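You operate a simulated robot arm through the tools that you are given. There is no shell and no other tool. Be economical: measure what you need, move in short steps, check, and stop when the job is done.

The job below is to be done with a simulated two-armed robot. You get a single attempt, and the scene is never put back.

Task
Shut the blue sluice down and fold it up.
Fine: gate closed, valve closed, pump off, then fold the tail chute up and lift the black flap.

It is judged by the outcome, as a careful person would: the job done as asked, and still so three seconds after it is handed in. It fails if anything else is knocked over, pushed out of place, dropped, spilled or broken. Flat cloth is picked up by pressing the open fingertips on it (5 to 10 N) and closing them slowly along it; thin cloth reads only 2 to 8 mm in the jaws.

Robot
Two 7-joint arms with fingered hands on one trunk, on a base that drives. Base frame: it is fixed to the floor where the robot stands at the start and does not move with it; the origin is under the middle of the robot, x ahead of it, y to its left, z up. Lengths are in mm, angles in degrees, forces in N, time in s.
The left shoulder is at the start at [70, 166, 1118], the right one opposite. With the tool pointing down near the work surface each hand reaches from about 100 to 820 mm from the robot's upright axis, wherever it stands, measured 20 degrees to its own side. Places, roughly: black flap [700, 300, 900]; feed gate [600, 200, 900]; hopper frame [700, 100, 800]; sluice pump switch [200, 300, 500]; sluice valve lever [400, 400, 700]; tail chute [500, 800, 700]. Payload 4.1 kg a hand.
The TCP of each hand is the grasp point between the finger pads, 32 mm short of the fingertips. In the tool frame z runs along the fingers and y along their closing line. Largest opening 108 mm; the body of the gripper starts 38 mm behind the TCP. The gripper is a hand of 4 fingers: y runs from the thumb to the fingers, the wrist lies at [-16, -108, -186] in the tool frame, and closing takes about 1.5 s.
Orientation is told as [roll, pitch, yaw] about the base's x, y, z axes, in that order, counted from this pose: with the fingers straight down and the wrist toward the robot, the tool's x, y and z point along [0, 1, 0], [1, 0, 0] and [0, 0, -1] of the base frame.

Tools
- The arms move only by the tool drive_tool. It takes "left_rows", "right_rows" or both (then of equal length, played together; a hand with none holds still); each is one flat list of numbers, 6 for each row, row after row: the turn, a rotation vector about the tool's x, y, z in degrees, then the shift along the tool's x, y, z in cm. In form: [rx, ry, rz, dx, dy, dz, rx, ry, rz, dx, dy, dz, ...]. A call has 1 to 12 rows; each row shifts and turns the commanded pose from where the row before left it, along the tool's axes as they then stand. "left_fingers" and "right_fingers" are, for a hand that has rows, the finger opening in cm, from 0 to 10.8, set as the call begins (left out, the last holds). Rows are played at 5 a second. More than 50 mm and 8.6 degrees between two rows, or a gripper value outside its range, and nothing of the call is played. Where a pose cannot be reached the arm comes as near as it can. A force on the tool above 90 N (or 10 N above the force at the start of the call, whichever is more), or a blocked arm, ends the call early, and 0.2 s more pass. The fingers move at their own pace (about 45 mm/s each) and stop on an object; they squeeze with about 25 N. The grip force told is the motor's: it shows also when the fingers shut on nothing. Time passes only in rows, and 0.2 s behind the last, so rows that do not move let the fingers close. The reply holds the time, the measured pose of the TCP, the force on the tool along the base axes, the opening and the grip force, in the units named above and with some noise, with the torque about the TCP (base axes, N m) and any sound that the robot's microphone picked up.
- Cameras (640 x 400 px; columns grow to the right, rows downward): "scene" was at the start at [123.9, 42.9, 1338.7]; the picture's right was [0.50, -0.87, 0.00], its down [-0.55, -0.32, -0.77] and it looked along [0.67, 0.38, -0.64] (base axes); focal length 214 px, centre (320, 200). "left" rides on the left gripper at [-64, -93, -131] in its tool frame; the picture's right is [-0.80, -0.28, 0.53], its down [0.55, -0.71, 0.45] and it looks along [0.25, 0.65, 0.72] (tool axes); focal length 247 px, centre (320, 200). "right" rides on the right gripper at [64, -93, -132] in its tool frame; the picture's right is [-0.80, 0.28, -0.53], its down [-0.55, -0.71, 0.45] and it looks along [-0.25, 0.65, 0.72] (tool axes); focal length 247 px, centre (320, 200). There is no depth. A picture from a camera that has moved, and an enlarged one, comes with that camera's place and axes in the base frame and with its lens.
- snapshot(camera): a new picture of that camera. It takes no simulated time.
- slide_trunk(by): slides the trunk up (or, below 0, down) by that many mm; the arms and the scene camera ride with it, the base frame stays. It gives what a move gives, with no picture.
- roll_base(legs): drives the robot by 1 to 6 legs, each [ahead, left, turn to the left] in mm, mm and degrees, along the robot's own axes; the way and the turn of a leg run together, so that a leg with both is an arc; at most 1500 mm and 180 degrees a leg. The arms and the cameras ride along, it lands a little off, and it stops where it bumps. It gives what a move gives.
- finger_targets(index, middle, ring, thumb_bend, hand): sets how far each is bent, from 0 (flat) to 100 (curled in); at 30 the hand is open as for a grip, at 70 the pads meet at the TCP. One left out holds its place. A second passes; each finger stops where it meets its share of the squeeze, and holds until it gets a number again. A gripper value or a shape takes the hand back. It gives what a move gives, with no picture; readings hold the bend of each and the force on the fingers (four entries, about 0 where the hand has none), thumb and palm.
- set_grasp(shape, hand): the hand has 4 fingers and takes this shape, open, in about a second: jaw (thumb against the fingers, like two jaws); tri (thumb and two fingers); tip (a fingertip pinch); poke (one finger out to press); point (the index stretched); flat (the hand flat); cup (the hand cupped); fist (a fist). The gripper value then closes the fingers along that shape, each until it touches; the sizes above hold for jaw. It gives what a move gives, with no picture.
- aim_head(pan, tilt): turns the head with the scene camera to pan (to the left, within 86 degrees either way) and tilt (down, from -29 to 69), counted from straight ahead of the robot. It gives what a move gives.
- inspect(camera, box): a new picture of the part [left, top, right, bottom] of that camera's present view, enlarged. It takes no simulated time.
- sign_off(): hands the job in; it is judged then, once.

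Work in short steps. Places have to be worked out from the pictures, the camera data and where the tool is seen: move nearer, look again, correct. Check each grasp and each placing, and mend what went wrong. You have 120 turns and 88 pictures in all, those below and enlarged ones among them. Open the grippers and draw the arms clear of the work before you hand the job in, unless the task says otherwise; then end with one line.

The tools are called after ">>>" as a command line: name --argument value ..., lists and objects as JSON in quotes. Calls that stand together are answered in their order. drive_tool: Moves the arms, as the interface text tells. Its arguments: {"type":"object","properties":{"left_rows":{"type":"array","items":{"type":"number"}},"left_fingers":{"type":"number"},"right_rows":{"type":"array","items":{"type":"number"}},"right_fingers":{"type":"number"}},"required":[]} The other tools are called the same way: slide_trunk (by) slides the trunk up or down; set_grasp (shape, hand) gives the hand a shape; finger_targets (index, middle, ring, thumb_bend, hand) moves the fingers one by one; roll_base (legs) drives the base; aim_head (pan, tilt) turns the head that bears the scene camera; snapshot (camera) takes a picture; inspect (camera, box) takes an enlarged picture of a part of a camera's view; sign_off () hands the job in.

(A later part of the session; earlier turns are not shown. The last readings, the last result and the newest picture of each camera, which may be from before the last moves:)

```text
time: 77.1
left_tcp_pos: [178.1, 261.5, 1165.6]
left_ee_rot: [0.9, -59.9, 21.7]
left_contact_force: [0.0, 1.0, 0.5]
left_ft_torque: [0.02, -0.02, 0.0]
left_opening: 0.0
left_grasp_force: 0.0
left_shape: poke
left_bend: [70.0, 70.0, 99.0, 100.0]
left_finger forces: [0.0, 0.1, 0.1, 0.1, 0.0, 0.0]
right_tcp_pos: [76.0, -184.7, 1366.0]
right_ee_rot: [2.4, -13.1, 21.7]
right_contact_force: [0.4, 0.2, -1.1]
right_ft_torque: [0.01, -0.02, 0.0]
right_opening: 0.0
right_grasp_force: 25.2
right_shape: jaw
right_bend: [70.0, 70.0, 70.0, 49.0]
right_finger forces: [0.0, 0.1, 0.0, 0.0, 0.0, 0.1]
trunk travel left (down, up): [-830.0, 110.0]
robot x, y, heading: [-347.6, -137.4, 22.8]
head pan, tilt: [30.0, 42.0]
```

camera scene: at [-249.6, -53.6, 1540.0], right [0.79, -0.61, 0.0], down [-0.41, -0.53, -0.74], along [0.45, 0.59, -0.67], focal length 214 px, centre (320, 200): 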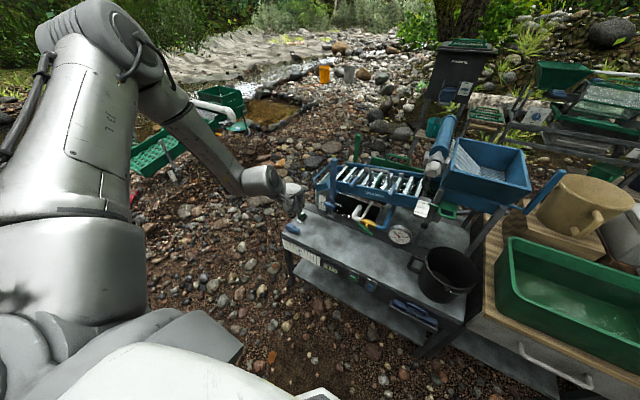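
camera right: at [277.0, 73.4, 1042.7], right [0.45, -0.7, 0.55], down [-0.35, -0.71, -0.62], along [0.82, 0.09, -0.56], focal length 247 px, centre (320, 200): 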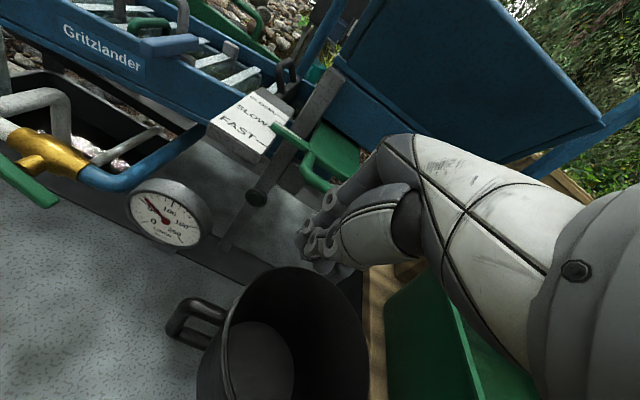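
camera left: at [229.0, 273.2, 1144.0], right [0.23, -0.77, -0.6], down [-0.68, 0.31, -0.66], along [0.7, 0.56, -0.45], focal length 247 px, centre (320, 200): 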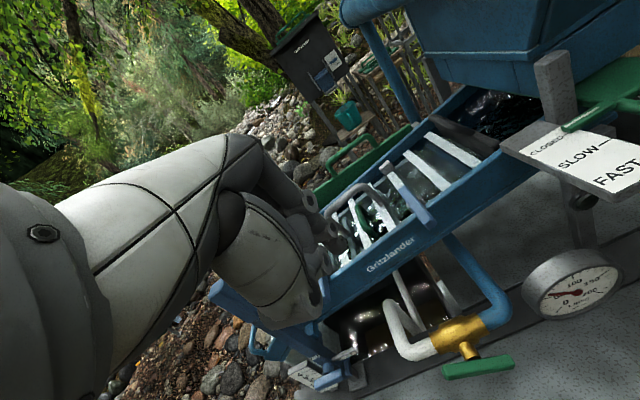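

No limits hit. Lowering the trunk 370 mm brings the poking hand to valve height, still in front of the sluice.

>>> slide_trunk --by -370

>>> aim_head --pan 10 --tilt 30

>>> snapshot --camera "scene"

>>> snapshot --camera "left"

```text
time: 80.6
left_tcp_pos: [176.4, 260.3, 795.4]
left_ee_rot: [0.6, -59.8, 21.9]
left_contact_force: [0.2, 0.1, -0.7]
left_ft_torque: [0.02, 0.02, -0.01]
left_opening: 0.0
left_grasp_force: 0.1
left_shape: poke
left_bend: [70.0, 70.0, 99.0, 100.0]
left_finger forces: [0.1, 0.1, 0.0, 0.0, 0.1, 0.0]
right_tcp_pos: [75.6, -182.3, 995.7]
right_ee_rot: [2.4, -13.2, 21.9]
right_contact_force: [-0.1, 0.4, -1.0]
right_ft_torque: [0.0, 0.02, -0.04]
right_opening: 0.0
right_grasp_force: 25.2
right_shape: jaw
right_bend: [70.0, 70.0, 70.0, 49.0]
right_finger forces: [0.0, 0.0, 0.0, 0.0, 0.0, 0.0]
trunk travel left (down, up): [-460.0, 480.0]
robot x, y, heading: [-347.5, -137.9, 22.7]
head pan, tilt: [30.0, 42.0]
```

```text
time: 81.5
left_tcp_pos: [177.3, 261.8, 795.0]
left_ee_rot: [0.6, -60.0, 21.8]
left_contact_force: [1.4, 0.5, 0.1]
left_ft_torque: [0.01, -0.01, 0.03]
left_opening: 0.0
left_grasp_force: 0.1
left_shape: poke
left_bend: [70.0, 70.0, 99.0, 100.0]
left_finger forces: [0.1, 0.0, 0.0, 0.0, 0.0, 0.1]
right_tcp_pos: [76.2, -183.7, 995.1]
right_ee_rot: [2.5, -13.2, 21.8]
right_contact_force: [0.0, -0.1, -0.2]
right_ft_torque: [0.01, -0.04, -0.01]
right_opening: 0.0
right_grasp_force: 25.2
right_shape: jaw
right_bend: [70.0, 70.0, 70.0, 49.0]
right_finger forces: [0.0, 0.0, 0.1, 0.1, 0.1, 0.1]
trunk travel left (down, up): [-460.0, 480.0]
robot x, y, heading: [-346.2, -140.8, 22.7]
head pan, tilt: [10.0, 30.0]
```

```text
42 pictures are left
camera scene: at [-224.4, -71.2, 1188.3], right [0.54, -0.84, 0.0], down [-0.42, -0.27, -0.87], along [0.73, 0.47, -0.5], focal length 214 px, centre (320, 200)
```

scene: 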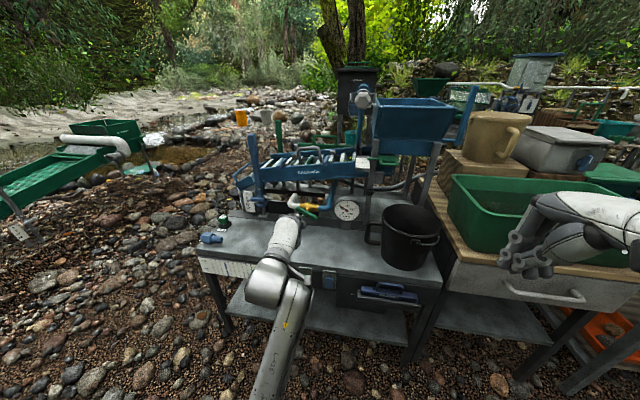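

```text
41 pictures are left
camera left: at [52.9, 142.1, 780.5], right [0.6, -0.61, -0.52], down [-0.18, 0.52, -0.83], along [0.78, 0.59, 0.2], focal length 247 px, centre (320, 200)
```

left: 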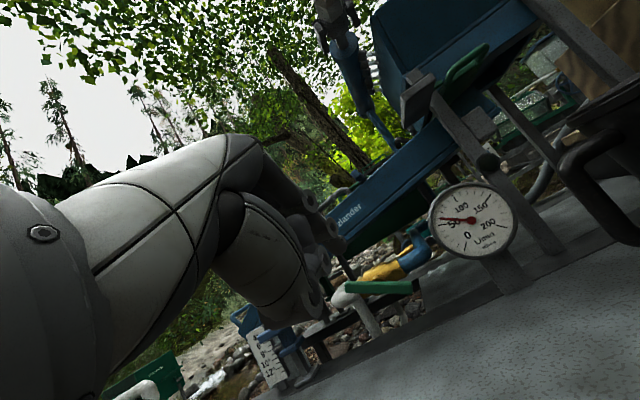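

The posture is good. I'll zoom on the hand to see how the poking finger actually sits.

>>> inspect --camera "left" --box '[180, 170, 440, 370]'

>>> inspect --camera "scene" --box '[220, 180, 380, 300]'

```text
2.00 times, centred on (310, 270) of left
camera zoom: at [52.9, 142.1, 780.5], right [0.6, -0.61, -0.52], down [-0.18, 0.52, -0.83], along [0.78, 0.59, 0.2], focal length 494 px, centre (340, 60)
```

zoom: 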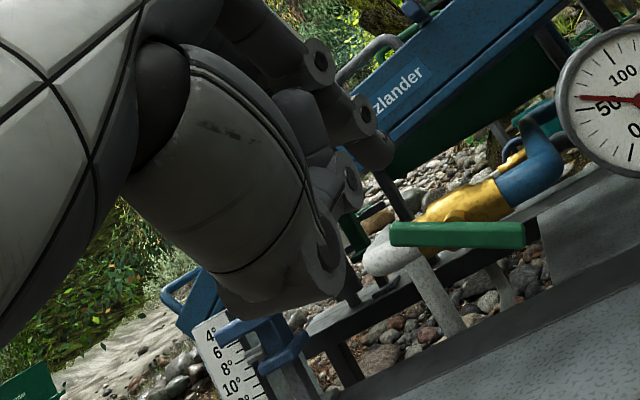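

```text
3.33 times, centred on (300, 240) of scene
camera zoom: at [-224.4, -71.2, 1188.3], right [0.54, -0.84, 0.0], down [-0.42, -0.27, -0.87], along [0.73, 0.47, -0.5], focal length 715 px, centre (387, 67)
```

zoom: 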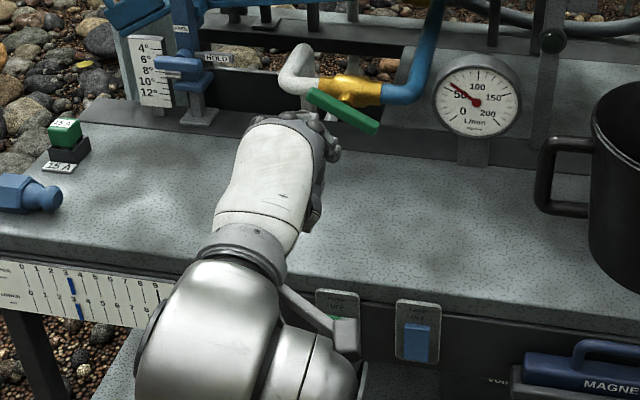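

The finger isn't visible past the knuckles. I'll switch to the "point" shape and look again.

>>> set_grasp --hand "left" --shape "point"

>>> inspect --camera "left" --box '[180, 170, 440, 370]'

>>> inspect --camera "scene" --box '[220, 180, 380, 300]'

```text
time: 82.4
left_tcp_pos: [176.4, 261.1, 794.7]
left_ee_rot: [0.7, -59.9, 21.8]
left_contact_force: [-0.4, -0.4, 0.4]
left_ft_torque: [0.01, 0.03, -0.01]
left_opening: 0.1
left_grasp_force: 0.1
left_shape: point
left_bend: [19.0, 100.0, 100.0, 99.0]
left_finger forces: [0.0, 0.1, 0.0, 0.0, 0.0, 0.0]
right_tcp_pos: [75.2, -182.9, 996.5]
right_ee_rot: [2.4, -13.1, 21.8]
right_contact_force: [-0.1, -0.6, 0.0]
right_ft_torque: [-0.01, 0.01, 0.0]
right_opening: 0.0
right_grasp_force: 25.1
right_shape: jaw
right_bend: [70.0, 70.0, 70.0, 49.0]
right_finger forces: [0.0, 0.0, 0.1, 0.0, 0.1, 0.0]
trunk travel left (down, up): [-460.0, 480.0]
robot x, y, heading: [-344.1, -138.6, 22.9]
head pan, tilt: [10.0, 30.0]
```

```text
2.00 times, centred on (310, 270) of left
camera zoom: at [53.0, 142.1, 780.5], right [0.6, -0.61, -0.52], down [-0.18, 0.52, -0.83], along [0.78, 0.59, 0.2], focal length 494 px, centre (340, 60)
```

zoom: 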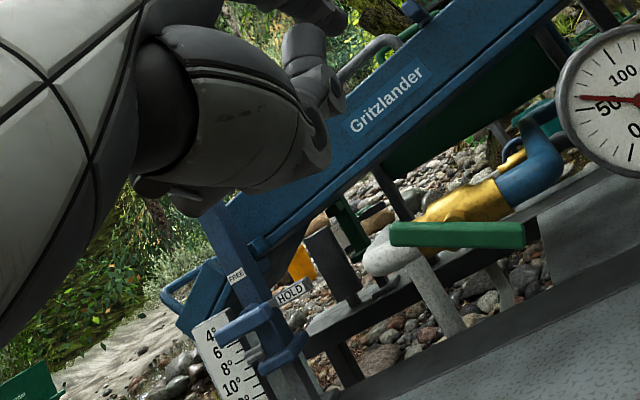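

```text
3.33 times, centred on (300, 240) of scene
camera zoom: at [-224.3, -71.3, 1188.3], right [0.54, -0.84, 0.0], down [-0.42, -0.27, -0.87], along [0.73, 0.47, -0.5], focal length 715 px, centre (387, 67)
```

zoom: 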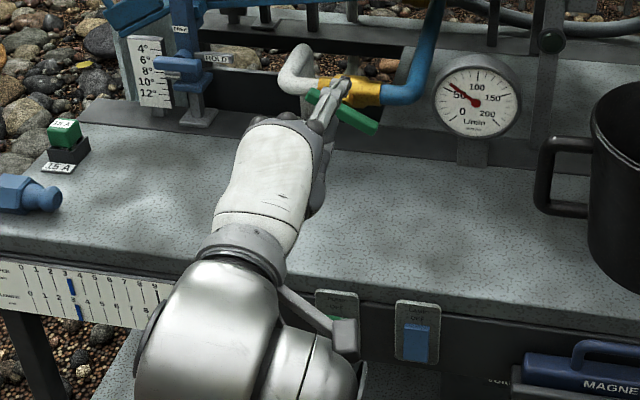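

The index tip now sits at about n 346, l 165, z 828 in bench-aligned coordinates. I'll lower 60 mm, then drive forward in two parts so the tip ends above the lever's right half.

>>> slide_trunk --by -65

>>> roll_base --legs '[[95, 0, 0]]'

>>> inspect --camera "scene" --box '[220, 180, 380, 300]'

>>> snapshot --camera "left"

```text
time: 83.4
left_tcp_pos: [177.4, 261.0, 729.6]
left_ee_rot: [0.6, -59.9, 21.9]
left_contact_force: [0.6, -0.5, 0.3]
left_ft_torque: [0.0, 0.04, -0.02]
left_opening: 0.0
left_grasp_force: 0.0
left_shape: point
left_bend: [19.0, 100.0, 100.0, 99.0]
left_finger forces: [0.0, 0.0, 0.1, 0.0, 0.0, 0.1]
right_tcp_pos: [75.7, -182.4, 930.5]
right_ee_rot: [2.3, -13.1, 21.8]
right_contact_force: [-0.4, -0.3, 0.5]
right_ft_torque: [0.0, 0.01, 0.01]
right_opening: 0.3
right_grasp_force: 24.8
right_shape: jaw
right_bend: [70.0, 70.0, 70.0, 49.0]
right_finger forces: [0.0, 0.1, 0.0, 0.1, 0.1, 0.0]
trunk travel left (down, up): [-395.0, 545.0]
robot x, y, heading: [-347.0, -138.5, 22.8]
head pan, tilt: [10.0, 30.0]
```

```text
time: 84.5
left_tcp_pos: [266.9, 299.7, 729.0]
left_ee_rot: [0.7, -59.8, 22.0]
left_contact_force: [0.3, 0.3, -0.4]
left_ft_torque: [0.0, -0.01, -0.02]
left_opening: 0.1
left_grasp_force: 0.0
left_shape: point
left_bend: [19.0, 100.0, 100.0, 99.0]
left_finger forces: [0.0, 0.1, 0.0, 0.0, 0.1, 0.0]
right_tcp_pos: [165.3, -146.3, 929.5]
right_ee_rot: [2.4, -13.1, 21.8]
right_contact_force: [0.7, -0.2, 0.2]
right_ft_torque: [0.01, 0.03, -0.02]
right_opening: 0.1
right_grasp_force: 25.0
right_shape: jaw
right_bend: [70.0, 70.0, 70.0, 49.0]
right_finger forces: [0.1, 0.0, 0.1, 0.0, 0.0, 0.1]
trunk travel left (down, up): [-395.0, 545.0]
robot x, y, heading: [-261.1, -100.0, 22.4]
head pan, tilt: [10.0, 30.0]
```

```text
3.33 times, centred on (300, 240) of scene
camera zoom: at [-135.0, -34.0, 1123.1], right [0.54, -0.84, 0.0], down [-0.42, -0.27, -0.87], along [0.73, 0.47, -0.5], focal length 715 px, centre (387, 67)
```

zoom: 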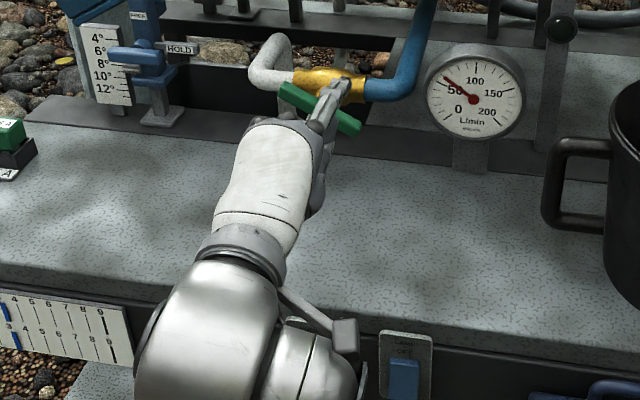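

```text
35 pictures are left
camera left: at [141.8, 179.4, 714.8], right [0.6, -0.61, -0.52], down [-0.18, 0.52, -0.83], along [0.78, 0.59, 0.2], focal length 247 px, centre (320, 200)
```

left: 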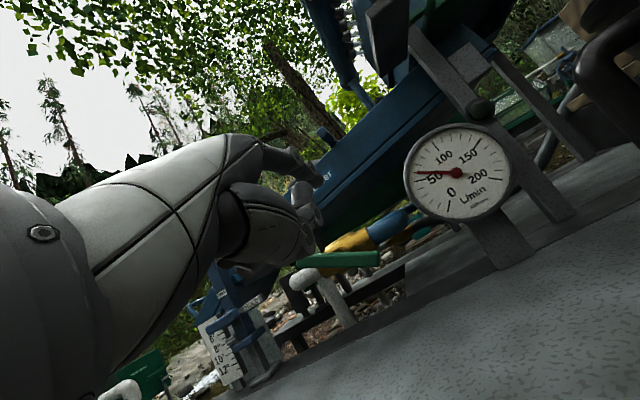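

Gauge still about 50. I'll move the tip forward past the lever plane, 9 mm right, and down to just above the lever's right half.

>>> drive_tool --left_rows '[0, 0, 0, -0.45, 0.75, 1.3, 0, 0, 0, -0.45, 0.75, 1.3, 0, 0, 0, 0, -1.3, 0.75, 0, 0, 0, 0, -1.3, 0.75, 0, 0, 0, 0, -0.87, 0.5]'

>>> inspect --camera "scene" --box '[260, 180, 360, 240]'

```text
time: 85.7
left_tcp_pos: [295.2, 309.0, 690.9]
left_ee_rot: [3.6, -60.1, 19.6]
left_contact_force: [-0.4, -0.7, -0.3]
left_ft_torque: [0.0, 0.01, -0.04]
left_opening: 0.1
left_grasp_force: 0.2
left_shape: point
left_bend: [19.0, 100.0, 100.0, 99.0]
left_finger forces: [0.1, 0.1, 0.0, 0.1, 0.0, 0.0]
right_tcp_pos: [164.2, -146.9, 930.7]
right_ee_rot: [2.4, -13.2, 21.8]
right_contact_force: [0.3, 0.8, -0.1]
right_ft_torque: [0.06, -0.02, 0.04]
right_opening: 0.0
right_grasp_force: 25.0
right_shape: jaw
right_bend: [70.0, 70.0, 70.0, 49.0]
right_finger forces: [0.0, 0.0, 0.0, 0.0, 0.0, 0.1]
trunk travel left (down, up): [-395.0, 545.0]
robot x, y, heading: [-259.4, -99.0, 22.7]
head pan, tilt: [10.0, 30.0]
```

```text
6.40 times, centred on (310, 210) of scene
camera zoom: at [-136.2, -34.4, 1123.3], right [0.54, -0.84, 0.0], down [-0.42, -0.27, -0.87], along [0.73, 0.47, -0.5], focal length 1373 px, centre (384, 136)
```

zoom: 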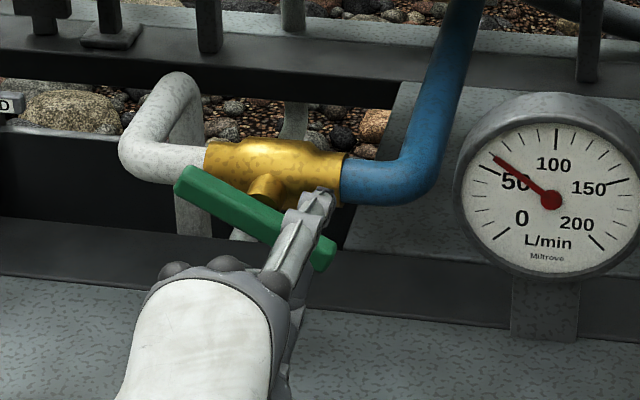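

The finger lies right over the lever's right half. I'll press down along the first part of the arc.

>>> drive_tool --left_rows '[0, 0, 0, -0.2, -0.82, 0.48, 0, 0, 0, -0.2, -0.82, 0.48, 0, 0, 0, 0.05, -0.6, 0.34, 0, 0, 0, 0.05, -0.6, 0.34, 0, 0, 0, 0.25, -0.55, 0.31, 0, 0, 0, 0.3, -0.55, 0.31, 0, 0, 0, 0, 0, 0]'

>>> inspect --camera "scene" --box '[260, 180, 360, 240]'

```text
time: 87.3
left_tcp_pos: [291.3, 321.2, 645.3]
left_ee_rot: [6.9, -60.2, 16.9]
left_contact_force: [0.1, 0.6, 0.6]
left_ft_torque: [0.01, 0.02, -0.05]
left_opening: 0.0
left_grasp_force: 0.1
left_shape: point
left_bend: [19.0, 100.0, 100.0, 99.0]
left_finger forces: [0.0, 0.0, 0.0, 0.0, 0.0, 0.0]
right_tcp_pos: [164.5, -146.5, 930.2]
right_ee_rot: [2.3, -13.2, 21.7]
right_contact_force: [-0.4, 0.5, -1.0]
right_ft_torque: [0.0, 0.01, 0.0]
right_opening: 0.0
right_grasp_force: 25.0
right_shape: jaw
right_bend: [70.0, 70.0, 70.0, 49.0]
right_finger forces: [0.0, 0.0, 0.0, 0.0, 0.1, 0.0]
trunk travel left (down, up): [-395.0, 545.0]
robot x, y, heading: [-256.0, -103.2, 22.9]
head pan, tilt: [10.0, 30.0]
```

```text
6.40 times, centred on (310, 210) of scene
camera zoom: at [-136.2, -34.5, 1123.3], right [0.54, -0.84, 0.0], down [-0.42, -0.27, -0.87], along [0.73, 0.47, -0.5], focal length 1373 px, centre (384, 136)
```

zoom: 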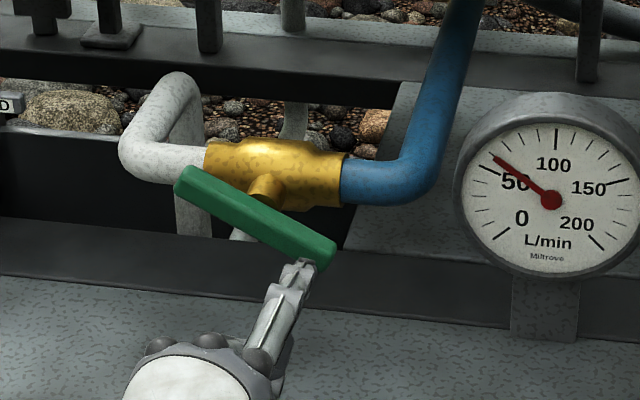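

The tip passed just in front of the lever, about 15 mm short in depth. I'll go back up, add 25 mm forward, and correct the small wrist twist.

>>> drive_tool --left_rows '[0, 0, -3, 0, 1.3, -0.75, 0, 0, -3, -0.3, 1.3, -0.75, 0, 0, -3, -0.3, 1.3, -0.75, 0, 0, 0, 0, 0.62, 1.08, 0, 0, 0, 0, 0.62, 1.08]'

>>> inspect --camera "scene" --box '[260, 180, 360, 240]'

```text
time: 88.0
left_tcp_pos: [274.7, 350.0, 663.1]
left_ee_rot: [9.0, -59.6, 19.4]
left_contact_force: [0.0, -0.1, -0.4]
left_ft_torque: [0.0, -0.01, -0.01]
left_opening: 0.0
left_grasp_force: 0.0
left_shape: point
left_bend: [19.0, 100.0, 100.0, 99.0]
left_finger forces: [0.0, 0.0, 0.1, 0.1, 0.0, 0.0]
right_tcp_pos: [163.5, -145.9, 931.0]
right_ee_rot: [2.3, -13.1, 21.8]
right_contact_force: [-0.5, 0.5, 0.7]
right_ft_torque: [0.02, 0.02, 0.03]
right_opening: 0.2
right_grasp_force: 25.1
right_shape: jaw
right_bend: [70.0, 70.0, 70.0, 49.0]
right_finger forces: [0.0, 0.0, 0.1, 0.0, 0.0, 0.0]
trunk travel left (down, up): [-395.0, 545.0]
robot x, y, heading: [-254.0, -104.3, 22.8]
head pan, tilt: [10.0, 30.0]
stopped in row 3 (left hand): the arm was blocked; the commanded pose is now the measured one
```

```text
6.40 times, centred on (310, 210) of scene
camera zoom: at [-136.2, -34.4, 1123.3], right [0.54, -0.84, 0.0], down [-0.42, -0.27, -0.87], along [0.73, 0.47, -0.5], focal length 1373 px, centre (384, 136)
```

zoom: 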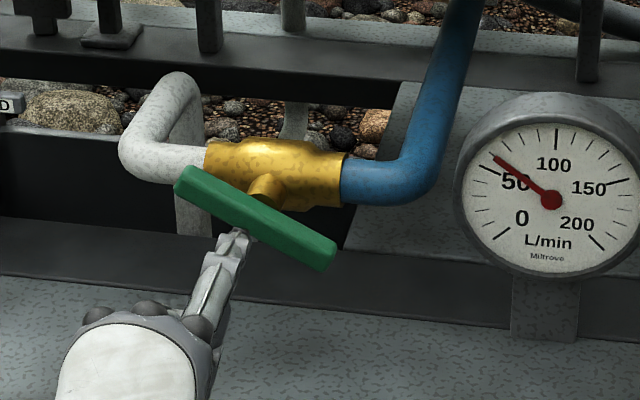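

The arm is cramped with the base this close. I'll raise the trunk, back off 90 mm and reach out more with the arm instead.

>>> slide_trunk --by 80

>>> roll_base --legs '[[-110, 0, 0]]'

>>> drive_tool --left_rows '[0, 0, -3, -0.9, 0.75, 1.3, 0, 0, -3, -0.9, 0.75, 1.3, 0, 0, -3, -0.9, 0.75, 1.3, 0, 0, 0, -0.9, 0.75, 1.3, 0, 0, 0, -0.9, 0.75, 1.3, 0, 0, 0, -0.9, 0.75, 1.3]'

>>> snapshot --camera "scene"

```text
time: 89.2
left_tcp_pos: [274.0, 348.9, 743.1]
left_ee_rot: [8.8, -59.7, 19.4]
left_contact_force: [-1.3, 0.7, 0.4]
left_ft_torque: [-0.01, 0.0, 0.02]
left_opening: 0.0
left_grasp_force: 0.1
left_shape: point
left_bend: [19.0, 100.0, 100.0, 99.0]
left_finger forces: [0.1, 0.0, 0.0, 0.0, 0.1, 0.0]
right_tcp_pos: [164.9, -146.6, 1010.8]
right_ee_rot: [2.5, -13.1, 21.8]
right_contact_force: [0.0, 0.0, 0.2]
right_ft_torque: [0.0, 0.0, 0.02]
right_opening: 0.0
right_grasp_force: 24.9
right_shape: jaw
right_bend: [70.0, 70.0, 70.0, 49.0]
right_finger forces: [0.1, 0.0, 0.0, 0.1, 0.0, 0.1]
trunk travel left (down, up): [-475.0, 465.0]
robot x, y, heading: [-262.0, -106.5, 22.7]
head pan, tilt: [10.0, 30.0]
```

```text
time: 90.4
left_tcp_pos: [172.9, 304.9, 743.2]
left_ee_rot: [8.9, -59.7, 19.3]
left_contact_force: [0.0, 0.9, -0.1]
left_ft_torque: [0.02, -0.02, -0.01]
left_opening: 0.0
left_grasp_force: 0.0
left_shape: point
left_bend: [19.0, 100.0, 100.0, 99.0]
left_finger forces: [0.0, 0.0, 0.0, 0.0, 0.1, 0.0]
right_tcp_pos: [59.9, -188.7, 1011.6]
right_ee_rot: [2.4, -13.1, 21.7]
right_contact_force: [-0.6, 0.1, -0.5]
right_ft_torque: [0.0, -0.05, -0.02]
right_opening: 0.0
right_grasp_force: 25.1
right_shape: jaw
right_bend: [70.0, 70.0, 70.0, 49.0]
right_finger forces: [0.0, 0.0, 0.0, 0.0, 0.1, 0.0]
trunk travel left (down, up): [-475.0, 465.0]
robot x, y, heading: [-363.4, -145.4, 22.6]
head pan, tilt: [10.0, 30.0]
```

```text
time: 91.1
left_tcp_pos: [183.2, 370.0, 735.5]
left_ee_rot: [18.1, -60.0, 17.3]
left_contact_force: [-0.1, 0.9, -0.8]
left_ft_torque: [0.03, 0.01, 0.01]
left_opening: 103.8
left_grasp_force: 0.1
left_shape: point
left_bend: [19.0, 100.0, 100.0, 99.0]
left_finger forces: [0.0, 0.0, 0.0, 0.0, 0.1, 0.1]
right_tcp_pos: [61.1, -189.0, 1010.5]
right_ee_rot: [2.2, -13.2, 21.8]
right_contact_force: [-0.3, -0.2, -0.1]
right_ft_torque: [0.0, 0.03, 0.01]
right_opening: 0.1
right_grasp_force: 25.0
right_shape: jaw
right_bend: [70.0, 70.0, 70.0, 49.0]
right_finger forces: [0.0, 0.0, 0.0, 0.0, 0.0, 0.0]
trunk travel left (down, up): [-475.0, 465.0]
robot x, y, heading: [-362.7, -138.8, 22.8]
head pan, tilt: [10.0, 30.0]
stopped in row 3 (left hand): the arm was blocked; the commanded pose is now the measured one
```

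```text
31 pictures are left
camera scene: at [-238.6, -77.2, 1203.3], right [0.54, -0.84, 0.0], down [-0.42, -0.27, -0.87], along [0.73, 0.47, -0.5], focal length 214 px, centre (320, 200)
```

scene: 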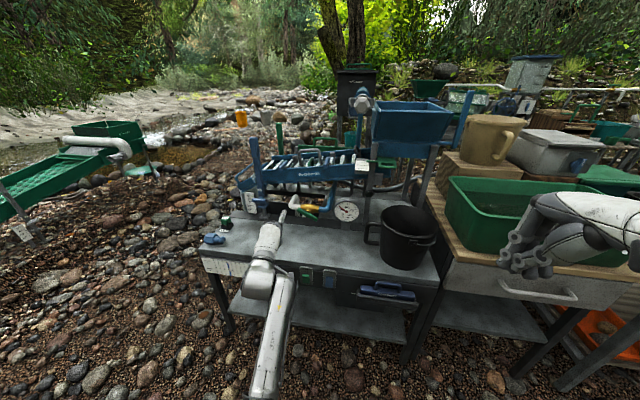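

My twist correction had the wrong sign and drove a wrist joint to its stop. I'll turn back with positive rz.

>>> drive_tool --left_rows '[0, 0, 5, 0, 0, 0, 0, 0, 5, 0, 0, 0, 0, 0, 5, 0, 0, 0, 0, 0, 0, -2, 0, 0, 0, 0, 0, -2, 0, 0, 0, 0, 0, -2, 0, 0]'

```text
time: 92.5
left_tcp_pos: [207.1, 316.9, 711.9]
left_ee_rot: [38.1, -52.8, -6.6]
left_contact_force: [0.4, 0.8, 0.0]
left_ft_torque: [0.0, 0.01, 0.01]
left_opening: 103.7
left_grasp_force: 0.1
left_shape: point
left_bend: [19.0, 100.0, 100.0, 99.0]
left_finger forces: [0.1, 0.0, 0.0, 0.1, 0.0, 0.1]
right_tcp_pos: [61.1, -191.1, 1011.2]
right_ee_rot: [2.4, -13.2, 21.8]
right_contact_force: [0.7, -0.1, 0.2]
right_ft_torque: [-0.02, -0.03, 0.0]
right_opening: 0.0
right_grasp_force: 25.1
right_shape: jaw
right_bend: [70.0, 70.0, 70.0, 49.0]
right_finger forces: [0.0, 0.1, 0.0, 0.1, 0.0, 0.1]
trunk travel left (down, up): [-475.0, 465.0]
robot x, y, heading: [-362.0, -146.3, 22.5]
head pan, tilt: [10.0, 30.0]
```

Working out the tool axes properly, I need about (0, -14, -17.5)° in the tool frame. I'll apply that while lifting the hand relative to the trunk, and lower the trunk later instead.

>>> drive_tool --left_rows '[0, 0, 0, 1.1, 2.4, -1.4, 0, 0, 0, 1.1, 2.4, -1.4, 0, 0, 0, 1.1, 2.4, -1.4, -0.5, -4.6, -5.9, 0, 0, 0, -0.5, -4.6, -5.9, 0, 0, 0, -0.5, -4.6, -5.9, 0, 0, 0, 0, 0, 0, 0, 0.87, -0.5]'

```text
time: 94.1
left_tcp_pos: [207.0, 317.5, 813.1]
left_ee_rot: [-0.6, -60.0, 23.0]
left_contact_force: [-0.4, 0.5, 0.0]
left_ft_torque: [0.02, 0.01, -0.01]
left_opening: 79.3
left_grasp_force: 0.2
left_shape: point
left_bend: [19.0, 100.0, 100.0, 99.0]
left_finger forces: [0.0, 0.1, 0.0, 0.1, 0.1, 0.0]
right_tcp_pos: [60.6, -189.1, 1009.9]
right_ee_rot: [2.3, -13.2, 21.8]
right_contact_force: [-0.6, 0.6, 0.3]
right_ft_torque: [0.01, -0.03, 0.0]
right_opening: 0.0
right_grasp_force: 25.5
right_shape: jaw
right_bend: [70.0, 70.0, 70.0, 49.0]
right_finger forces: [0.0, 0.0, 0.0, 0.0, 0.1, 0.1]
trunk travel left (down, up): [-475.0, 465.0]
robot x, y, heading: [-361.1, -146.7, 22.5]
head pan, tilt: [10.0, 30.0]
```

The pose is clean again. I'll lower via the trunk, shift 49 mm right with the arm, and drive forward 104 mm.

>>> slide_trunk --by -90

>>> drive_tool --left_rows '[0, 0, 0, -2.5, 0, 0, 0, 0, 0, -2.5, 0, 0]'

>>> roll_base --legs '[[104, 0, 0]]'

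>>> inspect --camera "scene" --box '[260, 180, 360, 240]'

```text
time: 95.3
left_tcp_pos: [207.3, 317.0, 721.9]
left_ee_rot: [-0.7, -60.1, 22.8]
left_contact_force: [0.5, -0.2, -0.6]
left_ft_torque: [-0.01, 0.02, 0.01]
left_opening: 11.3
left_grasp_force: 0.1
left_shape: point
left_bend: [19.0, 100.0, 100.0, 99.0]
left_finger forces: [0.1, 0.0, 0.0, 0.0, 0.0, 0.0]
right_tcp_pos: [60.0, -188.8, 920.9]
right_ee_rot: [2.3, -13.2, 21.8]
right_contact_force: [0.2, 0.3, -0.6]
right_ft_torque: [0.0, 0.01, -0.01]
right_opening: 0.0
right_grasp_force: 24.9
right_shape: jaw
right_bend: [70.0, 70.0, 70.0, 49.0]
right_finger forces: [0.0, 0.0, 0.0, 0.0, 0.0, 0.0]
trunk travel left (down, up): [-385.0, 555.0]
robot x, y, heading: [-360.2, -145.9, 22.8]
head pan, tilt: [10.0, 30.0]
```

```text
time: 95.9
left_tcp_pos: [220.2, 292.3, 721.1]
left_ee_rot: [5.8, -60.4, 18.5]
left_contact_force: [-0.7, -1.0, 0.3]
left_ft_torque: [0.0, -0.02, -0.01]
left_opening: 0.0
left_grasp_force: 0.0
left_shape: point
left_bend: [19.0, 100.0, 100.0, 99.0]
left_finger forces: [0.1, 0.1, 0.0, 0.1, 0.0, 0.0]
right_tcp_pos: [60.2, -188.4, 920.6]
right_ee_rot: [2.2, -13.2, 21.8]
right_contact_force: [0.6, 0.1, -0.3]
right_ft_torque: [0.01, -0.04, -0.01]
right_opening: 0.0
right_grasp_force: 24.7
right_shape: jaw
right_bend: [70.0, 70.0, 70.0, 49.0]
right_finger forces: [0.0, 0.0, 0.0, 0.0, 0.1, 0.0]
trunk travel left (down, up): [-385.0, 555.0]
robot x, y, heading: [-360.1, -148.2, 22.5]
head pan, tilt: [10.0, 30.0]
```

```text
time: 97.1
left_tcp_pos: [318.8, 333.5, 720.7]
left_ee_rot: [5.9, -60.3, 18.4]
left_contact_force: [-1.0, 0.9, -0.1]
left_ft_torque: [-0.03, -0.04, 0.0]
left_opening: 0.0
left_grasp_force: 0.1
left_shape: point
left_bend: [19.0, 100.0, 100.0, 99.0]
left_finger forces: [0.1, 0.0, 0.0, 0.0, 0.0, 0.1]
right_tcp_pos: [158.5, -148.9, 919.5]
right_ee_rot: [2.3, -13.1, 21.8]
right_contact_force: [0.0, 0.2, -0.6]
right_ft_torque: [0.03, 0.03, 0.02]
right_opening: 0.0
right_grasp_force: 24.9
right_shape: jaw
right_bend: [70.0, 70.0, 70.0, 49.0]
right_finger forces: [0.1, 0.1, 0.0, 0.0, 0.0, 0.0]
trunk travel left (down, up): [-385.0, 555.0]
robot x, y, heading: [-263.7, -105.4, 22.4]
head pan, tilt: [10.0, 30.0]
```

```text
6.40 times, centred on (310, 210) of scene
camera zoom: at [-141.1, -36.6, 1113.1], right [0.54, -0.84, 0.0], down [-0.42, -0.27, -0.87], along [0.73, 0.47, -0.5], focal length 1373 px, centre (384, 136)
```

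zoom: 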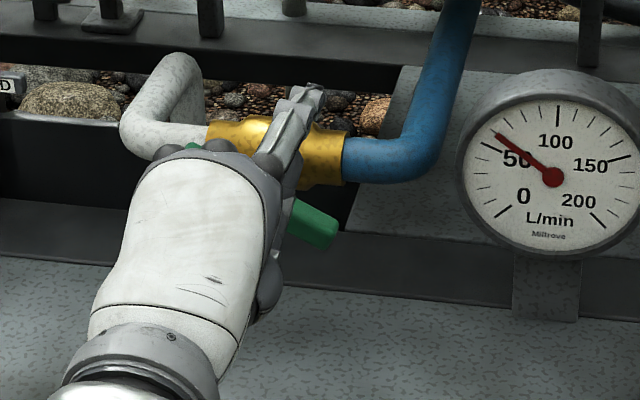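

Arm lateral motion drifts here, so I'll strafe the base 20 mm right and descend with the trunk, watching the finger from the scene camera.

>>> roll_base --legs '[[-4, -20, 0]]'

>>> slide_trunk --by -40

>>> inspect --camera "scene" --box '[260, 170, 360, 230]'

```text
time: 97.9
left_tcp_pos: [321.7, 312.0, 723.6]
left_ee_rot: [6.2, -60.3, 18.2]
left_contact_force: [0.8, 0.6, -0.4]
left_ft_torque: [-0.01, 0.01, 0.01]
left_opening: 0.0
left_grasp_force: 0.0
left_shape: point
left_bend: [19.0, 100.0, 100.0, 99.0]
left_finger forces: [0.1, 0.1, 0.0, 0.1, 0.0, 0.1]
right_tcp_pos: [161.1, -169.9, 920.6]
right_ee_rot: [2.5, -13.2, 21.8]
right_contact_force: [-0.2, -0.6, -1.1]
right_ft_torque: [0.01, 0.02, 0.0]
right_opening: 0.0
right_grasp_force: 24.4
right_shape: jaw
right_bend: [70.0, 70.0, 70.0, 49.0]
right_finger forces: [0.0, 0.1, 0.0, 0.0, 0.1, 0.0]
trunk travel left (down, up): [-385.0, 555.0]
robot x, y, heading: [-258.6, -128.1, 22.8]
head pan, tilt: [10.0, 30.0]
```

```text
time: 98.7
left_tcp_pos: [321.1, 312.0, 682.6]
left_ee_rot: [6.2, -60.4, 18.0]
left_contact_force: [-0.6, 0.6, -0.5]
left_ft_torque: [-0.02, 0.0, -0.01]
left_opening: 0.0
left_grasp_force: 0.0
left_shape: point
left_bend: [19.0, 100.0, 100.0, 99.0]
left_finger forces: [0.0, 0.1, 0.0, 0.0, 0.1, 0.1]
right_tcp_pos: [162.7, -168.7, 880.6]
right_ee_rot: [2.3, -13.2, 21.7]
right_contact_force: [0.2, 0.2, 1.0]
right_ft_torque: [-0.03, 0.02, -0.02]
right_opening: 0.2
right_grasp_force: 24.9
right_shape: jaw
right_bend: [70.0, 70.0, 70.0, 49.0]
right_finger forces: [0.1, 0.0, 0.0, 0.1, 0.0, 0.0]
trunk travel left (down, up): [-345.0, 595.0]
robot x, y, heading: [-261.6, -124.9, 22.9]
head pan, tilt: [10.0, 30.0]
```

```text
6.40 times, centred on (310, 200) of scene
camera zoom: at [-138.6, -57.0, 1073.4], right [0.54, -0.84, 0.0], down [-0.42, -0.27, -0.87], along [0.73, 0.47, -0.5], focal length 1373 px, centre (384, 200)
```

zoom: 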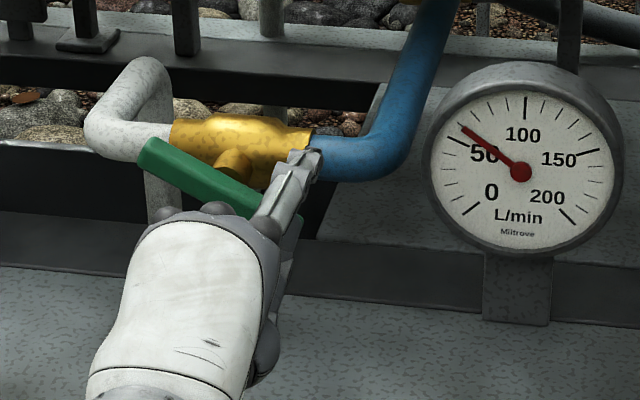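

The finger crosses the lever's right end with its tip beyond. I'll descend 30 mm by trunk and check for contact.

>>> slide_trunk --by -30

>>> inspect --camera "scene" --box '[260, 170, 360, 230]'

```text
time: 99.5
left_tcp_pos: [320.8, 314.3, 651.6]
left_ee_rot: [6.2, -60.4, 18.2]
left_contact_force: [1.0, 0.9, 0.7]
left_ft_torque: [0.03, 0.03, -0.02]
left_opening: 0.0
left_grasp_force: 0.0
left_shape: point
left_bend: [19.0, 100.0, 100.0, 99.0]
left_finger forces: [0.1, 0.1, 0.1, 0.0, 0.1, 0.0]
right_tcp_pos: [160.9, -168.7, 850.8]
right_ee_rot: [2.3, -13.3, 21.9]
right_contact_force: [0.8, -0.4, 0.5]
right_ft_torque: [-0.04, 0.01, -0.01]
right_opening: 0.0
right_grasp_force: 25.2
right_shape: jaw
right_bend: [70.0, 70.0, 70.0, 49.0]
right_finger forces: [0.0, 0.0, 0.0, 0.0, 0.1, 0.1]
trunk travel left (down, up): [-315.0, 625.0]
robot x, y, heading: [-261.4, -126.6, 22.9]
head pan, tilt: [10.0, 30.0]
```

```text
6.40 times, centred on (310, 200) of scene
camera zoom: at [-138.6, -57.0, 1043.4], right [0.54, -0.84, 0.0], down [-0.42, -0.27, -0.87], along [0.73, 0.47, -0.5], focal length 1373 px, centre (384, 200)
```

zoom: 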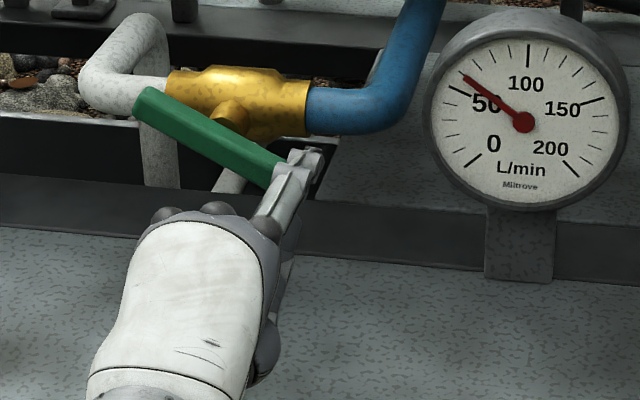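

Now near contact at the lever's end. I'll strafe 10 mm left for a better bite, then go 20 mm further down.

>>> roll_base --legs '[[0, 10, 0]]'

>>> slide_trunk --by -20

>>> inspect --camera "scene" --box '[260, 160, 360, 220]'

```text
time: 100.2
left_tcp_pos: [315.8, 323.3, 653.0]
left_ee_rot: [6.1, -60.3, 18.2]
left_contact_force: [-0.5, 0.8, -0.3]
left_ft_torque: [0.0, 0.02, -0.01]
left_opening: 0.0
left_grasp_force: 0.0
left_shape: point
left_bend: [19.0, 100.0, 100.0, 99.0]
left_finger forces: [0.1, 0.1, 0.0, 0.0, 0.0, 0.0]
right_tcp_pos: [157.7, -158.7, 849.9]
right_ee_rot: [2.3, -13.2, 21.8]
right_contact_force: [-0.1, -0.1, -1.3]
right_ft_torque: [-0.03, 0.0, -0.03]
right_opening: 0.1
right_grasp_force: 25.1
right_shape: jaw
right_bend: [70.0, 70.0, 70.0, 49.0]
right_finger forces: [0.0, 0.0, 0.0, 0.1, 0.0, 0.1]
trunk travel left (down, up): [-315.0, 625.0]
robot x, y, heading: [-264.2, -113.2, 22.8]
head pan, tilt: [10.0, 30.0]
```

```text
time: 100.9
left_tcp_pos: [317.5, 322.2, 632.6]
left_ee_rot: [6.3, -60.5, 18.1]
left_contact_force: [-0.4, 0.1, 0.4]
left_ft_torque: [-0.01, -0.01, 0.01]
left_opening: 0.0
left_grasp_force: 0.1
left_shape: point
left_bend: [19.0, 100.0, 100.0, 99.0]
left_finger forces: [0.3, 0.0, 0.0, 0.0, 0.0, 0.0]
right_tcp_pos: [156.9, -160.0, 832.1]
right_ee_rot: [2.2, -13.2, 21.8]
right_contact_force: [-0.7, -0.4, -0.1]
right_ft_torque: [0.0, 0.01, 0.0]
right_opening: 0.0
right_grasp_force: 25.4
right_shape: jaw
right_bend: [70.0, 70.0, 70.0, 49.0]
right_finger forces: [0.0, 0.0, 0.0, 0.0, 0.1, 0.0]
trunk travel left (down, up): [-295.0, 645.0]
robot x, y, heading: [-264.3, -117.5, 22.8]
head pan, tilt: [10.0, 30.0]
```

```text
6.40 times, centred on (310, 190) of scene
camera zoom: at [-142.4, -47.8, 1023.3], right [0.54, -0.84, 0.0], down [-0.42, -0.27, -0.87], along [0.73, 0.47, -0.5], focal length 1373 px, centre (384, 264)
```

zoom: 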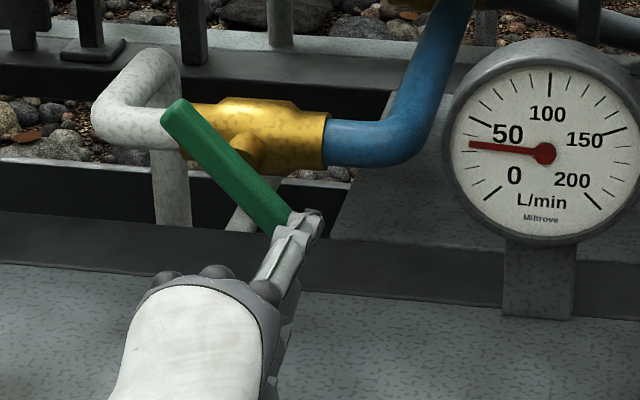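

It works: the lever turned and the gauge dropped to about 40. From here I only need to push left toward vertical.

>>> roll_base --legs '[[0, 10, 0]]'

>>> inspect --camera "scene" --box '[260, 160, 360, 220]'

```text
time: 101.6
left_tcp_pos: [311.8, 332.2, 632.6]
left_ee_rot: [6.3, -60.4, 18.2]
left_contact_force: [1.0, -0.2, 0.3]
left_ft_torque: [0.01, 0.06, -0.02]
left_opening: 0.0
left_grasp_force: 0.1
left_shape: point
left_bend: [19.0, 100.0, 100.0, 99.0]
left_finger forces: [0.2, 0.1, 0.0, 0.1, 0.1, 0.1]
right_tcp_pos: [154.2, -150.9, 830.6]
right_ee_rot: [2.3, -13.2, 21.8]
right_contact_force: [0.8, -0.4, -0.1]
right_ft_torque: [-0.02, 0.01, -0.01]
right_opening: 0.2
right_grasp_force: 24.9
right_shape: jaw
right_bend: [70.0, 70.0, 70.0, 49.0]
right_finger forces: [0.1, 0.1, 0.0, 0.0, 0.0, 0.0]
trunk travel left (down, up): [-295.0, 645.0]
robot x, y, heading: [-268.8, -106.1, 22.6]
head pan, tilt: [10.0, 30.0]
```

```text
6.40 times, centred on (310, 190) of scene
camera zoom: at [-146.3, -38.1, 1023.3], right [0.54, -0.84, 0.0], down [-0.42, -0.27, -0.87], along [0.73, 0.47, -0.5], focal length 1373 px, centre (384, 264)
```

zoom: 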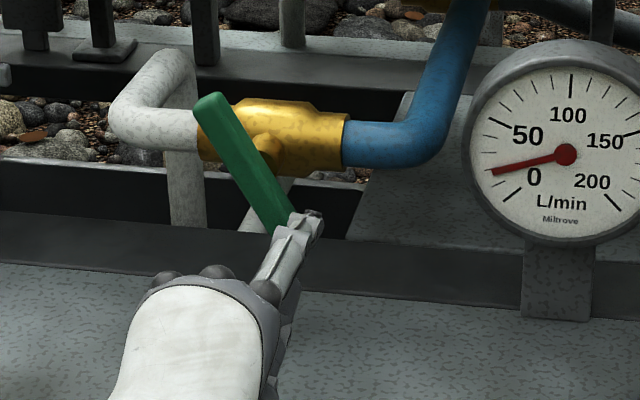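

Gauge is around 20 now. I'll keep pushing left.

>>> roll_base --legs '[[0, 18, 0]]'

>>> inspect --camera "scene" --box '[260, 160, 360, 220]'

```text
time: 102.4
left_tcp_pos: [306.2, 347.7, 633.6]
left_ee_rot: [6.2, -60.5, 18.2]
left_contact_force: [0.9, -1.4, 0.8]
left_ft_torque: [0.06, 0.06, -0.09]
left_opening: 0.0
left_grasp_force: 0.2
left_shape: point
left_bend: [19.0, 100.0, 100.0, 99.0]
left_finger forces: [1.9, 0.0, 0.0, 0.1, 0.0, 0.1]
right_tcp_pos: [146.5, -133.3, 830.6]
right_ee_rot: [2.2, -13.1, 21.8]
right_contact_force: [0.7, 0.8, 0.4]
right_ft_torque: [-0.04, 0.02, 0.0]
right_opening: 0.0
right_grasp_force: 25.2
right_shape: jaw
right_bend: [70.0, 70.0, 70.0, 49.0]
right_finger forces: [0.0, 0.0, 0.0, 0.0, 0.0, 0.0]
trunk travel left (down, up): [-295.0, 645.0]
robot x, y, heading: [-277.9, -88.9, 22.7]
head pan, tilt: [10.0, 30.0]
```

```text
6.40 times, centred on (310, 190) of scene
camera zoom: at [-153.2, -21.4, 1023.3], right [0.54, -0.84, 0.0], down [-0.42, -0.27, -0.87], along [0.73, 0.47, -0.5], focal length 1373 px, centre (384, 264)
```

zoom: 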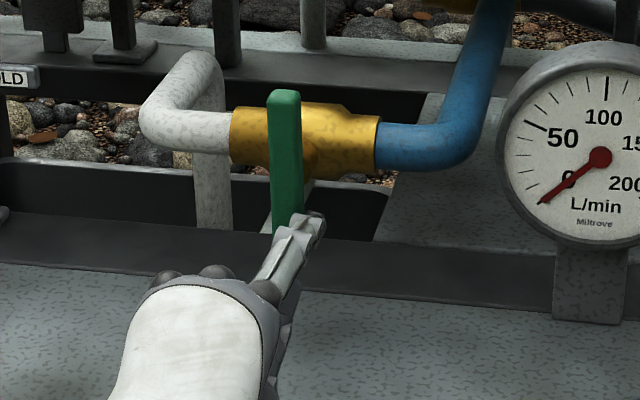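

The lever is vertical, the gauge reads 0 and the valve is at its stop. I'll withdraw right and back, then look closely at the pump switch.

>>> roll_base --legs '[[0, -15, 0], [-250, 0, 0]]'

>>> slide_trunk --by -150

>>> inspect --camera "scene" --box '[230, 160, 400, 270]'

```text
time: 104.6
left_tcp_pos: [79.9, 237.8, 632.6]
left_ee_rot: [6.3, -60.4, 18.1]
left_contact_force: [0.1, 1.1, 0.0]
left_ft_torque: [0.02, 0.0, 0.0]
left_opening: 103.6
left_grasp_force: 0.1
left_shape: point
left_bend: [19.0, 100.0, 100.0, 99.0]
left_finger forces: [0.0, 0.0, 0.0, 0.0, 0.1, 0.0]
right_tcp_pos: [-79.7, -244.6, 830.3]
right_ee_rot: [2.4, -13.2, 21.9]
right_contact_force: [0.3, 0.6, 0.2]
right_ft_torque: [-0.01, 0.03, -0.02]
right_opening: 0.0
right_grasp_force: 25.1
right_shape: jaw
right_bend: [70.0, 70.0, 70.0, 49.0]
right_finger forces: [0.1, 0.0, 0.0, 0.0, 0.0, 0.0]
trunk travel left (down, up): [-295.0, 645.0]
robot x, y, heading: [-503.9, -203.6, 22.4]
head pan, tilt: [10.0, 30.0]
```

```text
time: 106.3
left_tcp_pos: [75.4, 231.0, 514.8]
left_ee_rot: [8.7, -61.8, 15.8]
left_contact_force: [-0.6, -0.6, 0.5]
left_ft_torque: [-0.01, -0.01, -0.04]
left_opening: 103.6
left_grasp_force: 0.0
left_shape: point
left_bend: [19.0, 100.0, 100.0, 99.0]
left_finger forces: [0.0, 0.1, 0.1, 0.1, 0.0, 0.0]
right_tcp_pos: [-86.2, -253.9, 696.7]
right_ee_rot: [3.2, -14.3, 21.7]
right_contact_force: [-0.6, 0.3, -0.7]
right_ft_torque: [-0.01, 0.02, -0.05]
right_opening: 0.0
right_grasp_force: 25.2
right_shape: jaw
right_bend: [70.0, 70.0, 70.0, 49.0]
right_finger forces: [0.0, 0.0, 0.1, 0.0, 0.0, 0.1]
trunk travel left (down, up): [-145.0, 795.0]
robot x, y, heading: [-498.6, -202.6, 22.7]
head pan, tilt: [10.0, 30.0]
```

```text
3.64 times, centred on (315, 215) of scene
camera zoom: at [-389.6, -148.2, 887.7], right [0.54, -0.84, -0.01], down [-0.41, -0.25, -0.88], along [0.74, 0.48, -0.48], focal length 780 px, centre (338, 146)
```

zoom: 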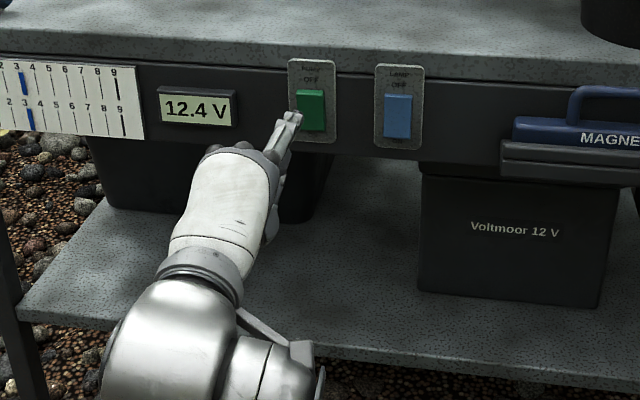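

The trunk moved less than commanded and the robot seems to tilt, so an elbow is probably touching the floor. I'll go back up 60 mm at once.

>>> slide_trunk --by 60

>>> aim_head --pan 10 --tilt 45

>>> snapshot --camera "scene"

```text
time: 107.3
left_tcp_pos: [79.0, 237.7, 540.6]
left_ee_rot: [6.2, -60.3, 18.1]
left_contact_force: [0.0, -0.3, -0.2]
left_ft_torque: [-0.01, 0.01, 0.03]
left_opening: 103.8
left_grasp_force: 0.0
left_shape: point
left_bend: [19.0, 100.0, 100.0, 99.0]
left_finger forces: [0.0, 0.0, 0.0, 0.1, 0.0, 0.0]
right_tcp_pos: [-79.1, -245.0, 740.6]
right_ee_rot: [2.3, -13.2, 21.9]
right_contact_force: [0.9, 0.1, -0.7]
right_ft_torque: [-0.01, 0.0, 0.0]
right_opening: 0.0
right_grasp_force: 25.2
right_shape: jaw
right_bend: [70.0, 70.0, 70.0, 49.0]
right_finger forces: [0.0, 0.0, 0.1, 0.0, 0.0, 0.0]
trunk travel left (down, up): [-205.0, 735.0]
robot x, y, heading: [-505.4, -201.2, 22.5]
head pan, tilt: [10.0, 30.0]
```

```text
time: 108.1
left_tcp_pos: [80.0, 238.3, 542.7]
left_ee_rot: [6.2, -60.5, 18.2]
left_contact_force: [0.1, -0.1, 0.3]
left_ft_torque: [0.01, 0.02, -0.03]
left_opening: 103.5
left_grasp_force: 0.0
left_shape: point
left_bend: [19.0, 100.0, 100.0, 99.0]
left_finger forces: [0.1, 0.1, 0.1, 0.0, 0.0, 0.0]
right_tcp_pos: [-79.6, -245.4, 739.6]
right_ee_rot: [2.3, -13.1, 21.8]
right_contact_force: [-0.8, 0.3, 0.0]
right_ft_torque: [0.01, -0.01, -0.03]
right_opening: 0.0
right_grasp_force: 25.2
right_shape: jaw
right_bend: [70.0, 70.0, 70.0, 49.0]
right_finger forces: [0.1, 0.0, 0.0, 0.1, 0.0, 0.0]
trunk travel left (down, up): [-205.0, 735.0]
robot x, y, heading: [-502.2, -201.6, 22.7]
head pan, tilt: [10.0, 45.0]
```

```text
23 pictures are left
camera scene: at [-387.1, -137.6, 910.8], right [0.54, -0.84, 0.0], down [-0.6, -0.38, -0.71], along [0.6, 0.38, -0.71], focal length 214 px, centre (320, 200)
```

scene: 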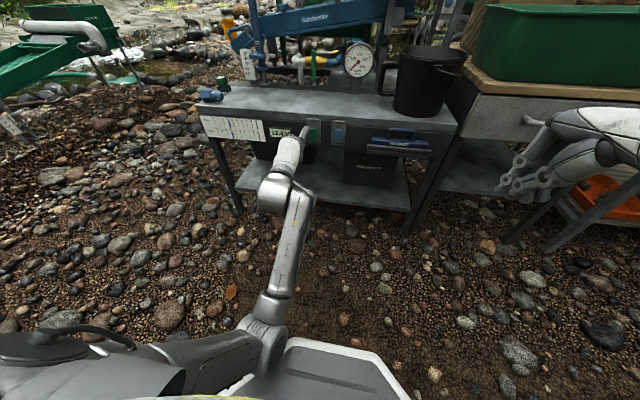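

All readings are consistent again; the low elbow had touched the base. I'll zoom on the switch itself to judge the rocker's state.

>>> inspect --camera "scene" --box '[295, 115, 350, 150]'

```text
11.43 times, centred on (322, 132) of scene
camera zoom: at [-387.1, -137.6, 910.8], right [0.54, -0.84, 0.0], down [-0.6, -0.38, -0.71], along [0.6, 0.38, -0.71], focal length 2451 px, centre (291, 971)
```

zoom: 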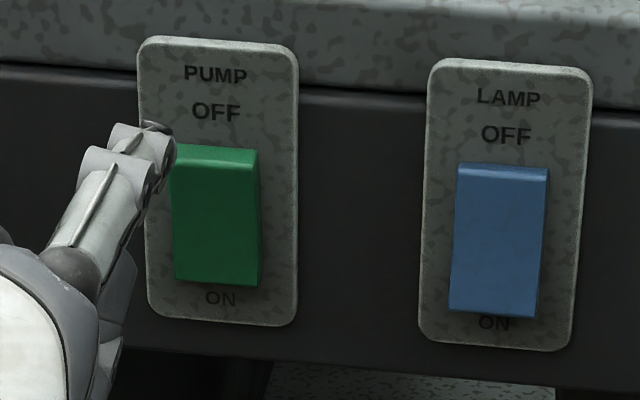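

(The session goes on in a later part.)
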